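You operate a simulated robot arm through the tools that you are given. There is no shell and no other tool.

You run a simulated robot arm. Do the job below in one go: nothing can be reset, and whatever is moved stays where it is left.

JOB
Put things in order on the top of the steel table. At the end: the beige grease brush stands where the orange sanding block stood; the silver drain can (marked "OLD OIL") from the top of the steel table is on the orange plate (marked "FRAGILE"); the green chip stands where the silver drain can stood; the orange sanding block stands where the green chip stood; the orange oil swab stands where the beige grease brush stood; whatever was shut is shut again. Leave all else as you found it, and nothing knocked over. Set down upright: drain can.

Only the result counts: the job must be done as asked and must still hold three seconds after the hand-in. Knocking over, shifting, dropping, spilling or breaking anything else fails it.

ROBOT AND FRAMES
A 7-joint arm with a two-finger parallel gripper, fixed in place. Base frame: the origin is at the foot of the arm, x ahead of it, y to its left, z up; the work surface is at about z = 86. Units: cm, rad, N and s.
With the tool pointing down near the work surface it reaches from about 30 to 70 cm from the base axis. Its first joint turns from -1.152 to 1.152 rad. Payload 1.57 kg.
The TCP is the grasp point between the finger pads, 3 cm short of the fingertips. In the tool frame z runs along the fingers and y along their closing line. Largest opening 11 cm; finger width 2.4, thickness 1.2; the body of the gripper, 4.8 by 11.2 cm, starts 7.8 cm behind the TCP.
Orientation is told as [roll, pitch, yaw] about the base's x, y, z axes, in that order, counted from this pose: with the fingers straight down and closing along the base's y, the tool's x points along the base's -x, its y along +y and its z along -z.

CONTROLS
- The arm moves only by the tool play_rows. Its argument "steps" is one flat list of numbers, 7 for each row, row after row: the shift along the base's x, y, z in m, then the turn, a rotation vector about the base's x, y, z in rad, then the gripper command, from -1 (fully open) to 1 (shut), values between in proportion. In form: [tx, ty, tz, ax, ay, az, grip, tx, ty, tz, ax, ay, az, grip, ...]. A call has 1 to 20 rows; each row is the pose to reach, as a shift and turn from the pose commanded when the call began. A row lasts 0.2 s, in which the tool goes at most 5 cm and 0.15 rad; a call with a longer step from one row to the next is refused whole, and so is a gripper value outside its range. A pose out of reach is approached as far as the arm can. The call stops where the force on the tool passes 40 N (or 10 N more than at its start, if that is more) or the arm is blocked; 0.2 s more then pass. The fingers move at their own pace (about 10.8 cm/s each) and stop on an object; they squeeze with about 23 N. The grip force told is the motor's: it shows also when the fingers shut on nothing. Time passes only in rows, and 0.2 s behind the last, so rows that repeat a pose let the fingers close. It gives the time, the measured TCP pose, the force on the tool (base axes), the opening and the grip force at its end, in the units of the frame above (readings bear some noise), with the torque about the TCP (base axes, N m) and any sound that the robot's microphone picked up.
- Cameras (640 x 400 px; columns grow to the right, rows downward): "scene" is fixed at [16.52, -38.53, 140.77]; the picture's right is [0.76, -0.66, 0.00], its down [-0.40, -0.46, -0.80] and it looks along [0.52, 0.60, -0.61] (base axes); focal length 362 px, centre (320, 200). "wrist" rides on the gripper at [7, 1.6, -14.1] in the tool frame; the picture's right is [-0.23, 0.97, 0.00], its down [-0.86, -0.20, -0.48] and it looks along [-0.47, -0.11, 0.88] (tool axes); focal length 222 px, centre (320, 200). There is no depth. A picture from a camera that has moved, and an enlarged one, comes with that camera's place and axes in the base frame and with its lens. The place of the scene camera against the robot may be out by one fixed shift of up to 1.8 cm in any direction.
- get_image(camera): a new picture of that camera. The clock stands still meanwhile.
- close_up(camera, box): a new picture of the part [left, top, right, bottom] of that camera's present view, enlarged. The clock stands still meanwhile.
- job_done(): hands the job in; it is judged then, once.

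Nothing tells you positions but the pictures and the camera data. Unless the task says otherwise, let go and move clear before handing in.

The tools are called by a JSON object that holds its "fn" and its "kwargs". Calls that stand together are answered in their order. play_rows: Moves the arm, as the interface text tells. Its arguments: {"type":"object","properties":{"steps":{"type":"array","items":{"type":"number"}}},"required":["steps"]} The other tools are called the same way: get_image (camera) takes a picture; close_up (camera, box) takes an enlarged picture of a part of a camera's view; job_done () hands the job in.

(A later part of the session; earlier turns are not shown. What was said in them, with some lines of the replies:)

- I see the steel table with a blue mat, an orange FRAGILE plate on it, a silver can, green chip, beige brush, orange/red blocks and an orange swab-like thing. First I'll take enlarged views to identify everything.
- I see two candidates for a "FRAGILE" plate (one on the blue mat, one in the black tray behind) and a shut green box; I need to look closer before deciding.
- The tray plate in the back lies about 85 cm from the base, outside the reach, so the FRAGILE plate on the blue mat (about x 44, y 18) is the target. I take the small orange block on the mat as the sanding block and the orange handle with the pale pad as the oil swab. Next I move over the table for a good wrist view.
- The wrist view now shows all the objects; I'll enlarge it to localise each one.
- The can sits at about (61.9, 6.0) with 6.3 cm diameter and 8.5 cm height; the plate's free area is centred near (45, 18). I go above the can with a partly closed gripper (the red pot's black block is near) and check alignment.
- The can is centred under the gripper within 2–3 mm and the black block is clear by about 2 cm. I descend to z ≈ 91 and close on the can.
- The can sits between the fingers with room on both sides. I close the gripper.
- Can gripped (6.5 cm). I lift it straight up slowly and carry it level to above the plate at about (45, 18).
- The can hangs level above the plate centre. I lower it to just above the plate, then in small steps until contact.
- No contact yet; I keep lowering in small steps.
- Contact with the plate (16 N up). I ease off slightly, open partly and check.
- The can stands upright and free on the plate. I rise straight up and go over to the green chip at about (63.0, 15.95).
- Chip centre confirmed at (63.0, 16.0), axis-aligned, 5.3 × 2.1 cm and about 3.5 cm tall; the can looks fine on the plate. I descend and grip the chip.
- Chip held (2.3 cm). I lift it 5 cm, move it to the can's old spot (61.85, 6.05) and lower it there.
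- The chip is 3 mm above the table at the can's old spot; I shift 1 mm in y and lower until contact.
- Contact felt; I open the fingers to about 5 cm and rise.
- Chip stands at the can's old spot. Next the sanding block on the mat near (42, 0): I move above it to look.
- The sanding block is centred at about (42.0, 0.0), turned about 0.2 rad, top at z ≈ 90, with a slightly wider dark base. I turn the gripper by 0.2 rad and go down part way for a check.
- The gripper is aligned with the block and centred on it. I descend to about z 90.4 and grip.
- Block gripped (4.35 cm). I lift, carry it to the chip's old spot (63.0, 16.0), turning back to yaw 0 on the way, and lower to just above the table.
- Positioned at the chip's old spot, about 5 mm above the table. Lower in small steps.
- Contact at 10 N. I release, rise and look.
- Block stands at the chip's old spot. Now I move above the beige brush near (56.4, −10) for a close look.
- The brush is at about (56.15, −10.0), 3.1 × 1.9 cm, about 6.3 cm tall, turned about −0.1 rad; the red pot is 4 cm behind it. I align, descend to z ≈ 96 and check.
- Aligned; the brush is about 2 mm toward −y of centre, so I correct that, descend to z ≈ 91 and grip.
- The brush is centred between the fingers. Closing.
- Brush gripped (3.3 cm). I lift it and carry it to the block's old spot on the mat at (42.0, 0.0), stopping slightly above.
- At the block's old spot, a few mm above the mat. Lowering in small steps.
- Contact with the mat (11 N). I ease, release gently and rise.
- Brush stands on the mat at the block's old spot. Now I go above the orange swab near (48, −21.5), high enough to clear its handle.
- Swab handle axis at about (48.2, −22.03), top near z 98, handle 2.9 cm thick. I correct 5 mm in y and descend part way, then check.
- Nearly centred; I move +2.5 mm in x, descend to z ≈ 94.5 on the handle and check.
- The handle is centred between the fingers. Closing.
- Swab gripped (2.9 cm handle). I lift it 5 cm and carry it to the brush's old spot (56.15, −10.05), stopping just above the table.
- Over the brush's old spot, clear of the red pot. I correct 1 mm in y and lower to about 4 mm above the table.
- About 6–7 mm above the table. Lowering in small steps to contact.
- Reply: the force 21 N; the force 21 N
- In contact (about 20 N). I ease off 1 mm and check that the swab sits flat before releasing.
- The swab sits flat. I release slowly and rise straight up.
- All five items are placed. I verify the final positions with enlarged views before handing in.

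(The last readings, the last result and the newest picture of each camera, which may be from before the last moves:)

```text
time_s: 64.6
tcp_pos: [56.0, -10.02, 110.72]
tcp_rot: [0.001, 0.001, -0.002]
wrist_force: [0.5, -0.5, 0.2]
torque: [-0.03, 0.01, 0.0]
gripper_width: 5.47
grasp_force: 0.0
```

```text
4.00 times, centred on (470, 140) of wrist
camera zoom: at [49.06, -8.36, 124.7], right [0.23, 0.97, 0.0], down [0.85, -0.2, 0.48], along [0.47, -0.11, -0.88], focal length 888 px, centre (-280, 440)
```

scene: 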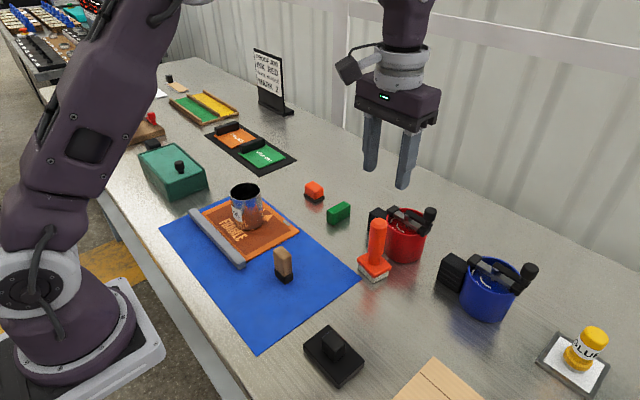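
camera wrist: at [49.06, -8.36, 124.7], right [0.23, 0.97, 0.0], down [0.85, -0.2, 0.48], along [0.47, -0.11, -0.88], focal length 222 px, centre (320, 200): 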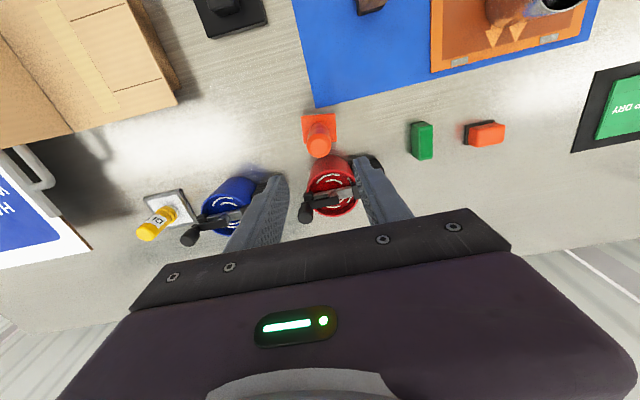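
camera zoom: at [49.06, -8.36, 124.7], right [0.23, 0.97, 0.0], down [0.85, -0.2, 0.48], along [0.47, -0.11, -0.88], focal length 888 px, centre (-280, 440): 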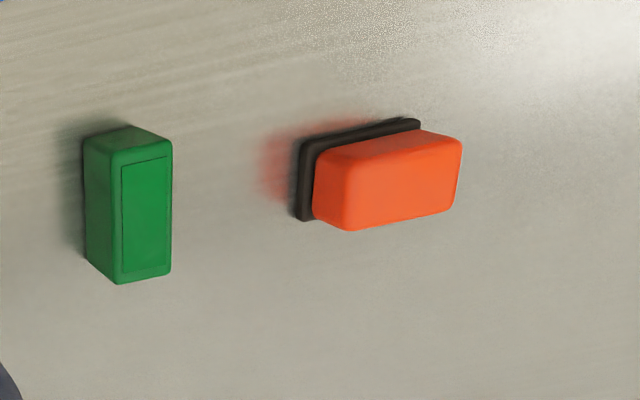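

All checks match within a few millimetres: swab (55.9, −10.1), chip (61.6, 5.9), block (62.95, 15.8), brush on the mat at the block's spot, and the can upright on the FRAGILE plate. Nothing else moved and the green box is still shut; I pull the arm back clear and look once more.

{"fn": "play_rows", "kwargs": {"steps": [0, 0, 0.03, 0, 0, 0, 0, -0.03, 0.01, 0.05, 0, 0, 0, 0, -0.07, 0.03, 0.05, 0, 0, 0, 0, -0.11, 0.05, 0.05, 0, 0, 0, 0, -0.15, 0.07, 0.05, 0, 0, 0, 0, -0.19, 0.09, 0.05, 0, 0, 0, 0, -0.23, 0.11, 0.05, 0, 0, 0, 0, -0.23, 0.11, 0.05, 0, 0, 0, 0]}}

{"fn": "get_image", "kwargs": {"camera": "scene"}}

{"fn": "get_image", "kwargs": {"camera": "wrist"}}

```text
time_s: 66.4
tcp_pos: [32.99, 0.86, 115.4]
tcp_rot: [-0.001, 0.0, 0.001]
wrist_force: [0.9, 0.1, 0.9]
torque: [0.01, 0.04, 0.0]
gripper_width: 5.48
grasp_force: 0.1
```

```text
taken
```

scene: 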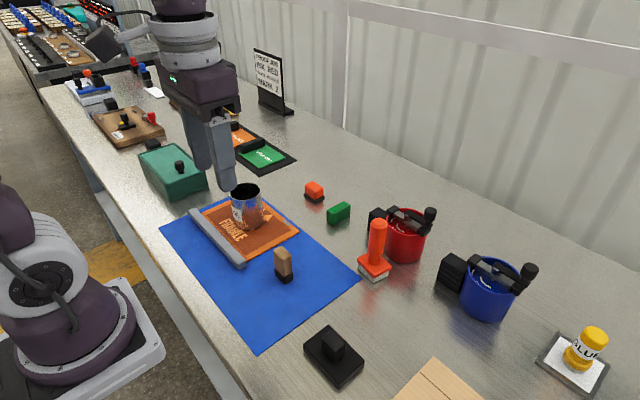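

```text
taken
camera wrist: at [26.03, 2.45, 129.43], right [0.23, 0.97, 0.0], down [0.86, -0.2, 0.48], along [0.47, -0.11, -0.88], focal length 222 px, centre (320, 200)
```

wrist: 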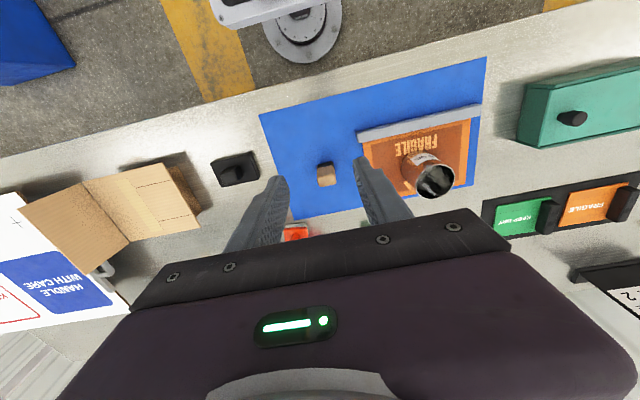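

Everything stands in its place: the can is upright on the FRAGILE plate, the chip, block, brush and swab are at their new spots, and nothing else has moved. The arm is clear, so I hand in the job.

{"fn": "job_done", "kwargs": {}}

```text
The job is handed in.
```

I made all five moves and handed the job in. The last camera views showed everything upright, at or within about 3 mm of its target spot, and nothing else shifted.

| Item | Now stands |
|---|---|
| Silver drain can ("OLD OIL") | upright on the orange "FRAGILE" plate on the blue mat |
| Green chip | where the drain can stood |
| Orange sanding block | where the green chip stood |
| Beige grease brush | where the sanding block stood, on the mat |
| Orange oil swab | where the grease brush stood |

I never opened the green box or anything else, so nothing needed shutting again. The arm let go and moved clear before the hand-in.

Two identifications were my own reading of the scene:
- **Orange plate:** there are two orange "FRAGILE" plates. I used the one on the mat, because the one in the black tray is about 85 cm from the base, beyond the arm's 70 cm reach.
- **Orange items:** I took the small orange block with the dark base as the sanding block, and the tall orange handle with the pale pad as the oil swab.
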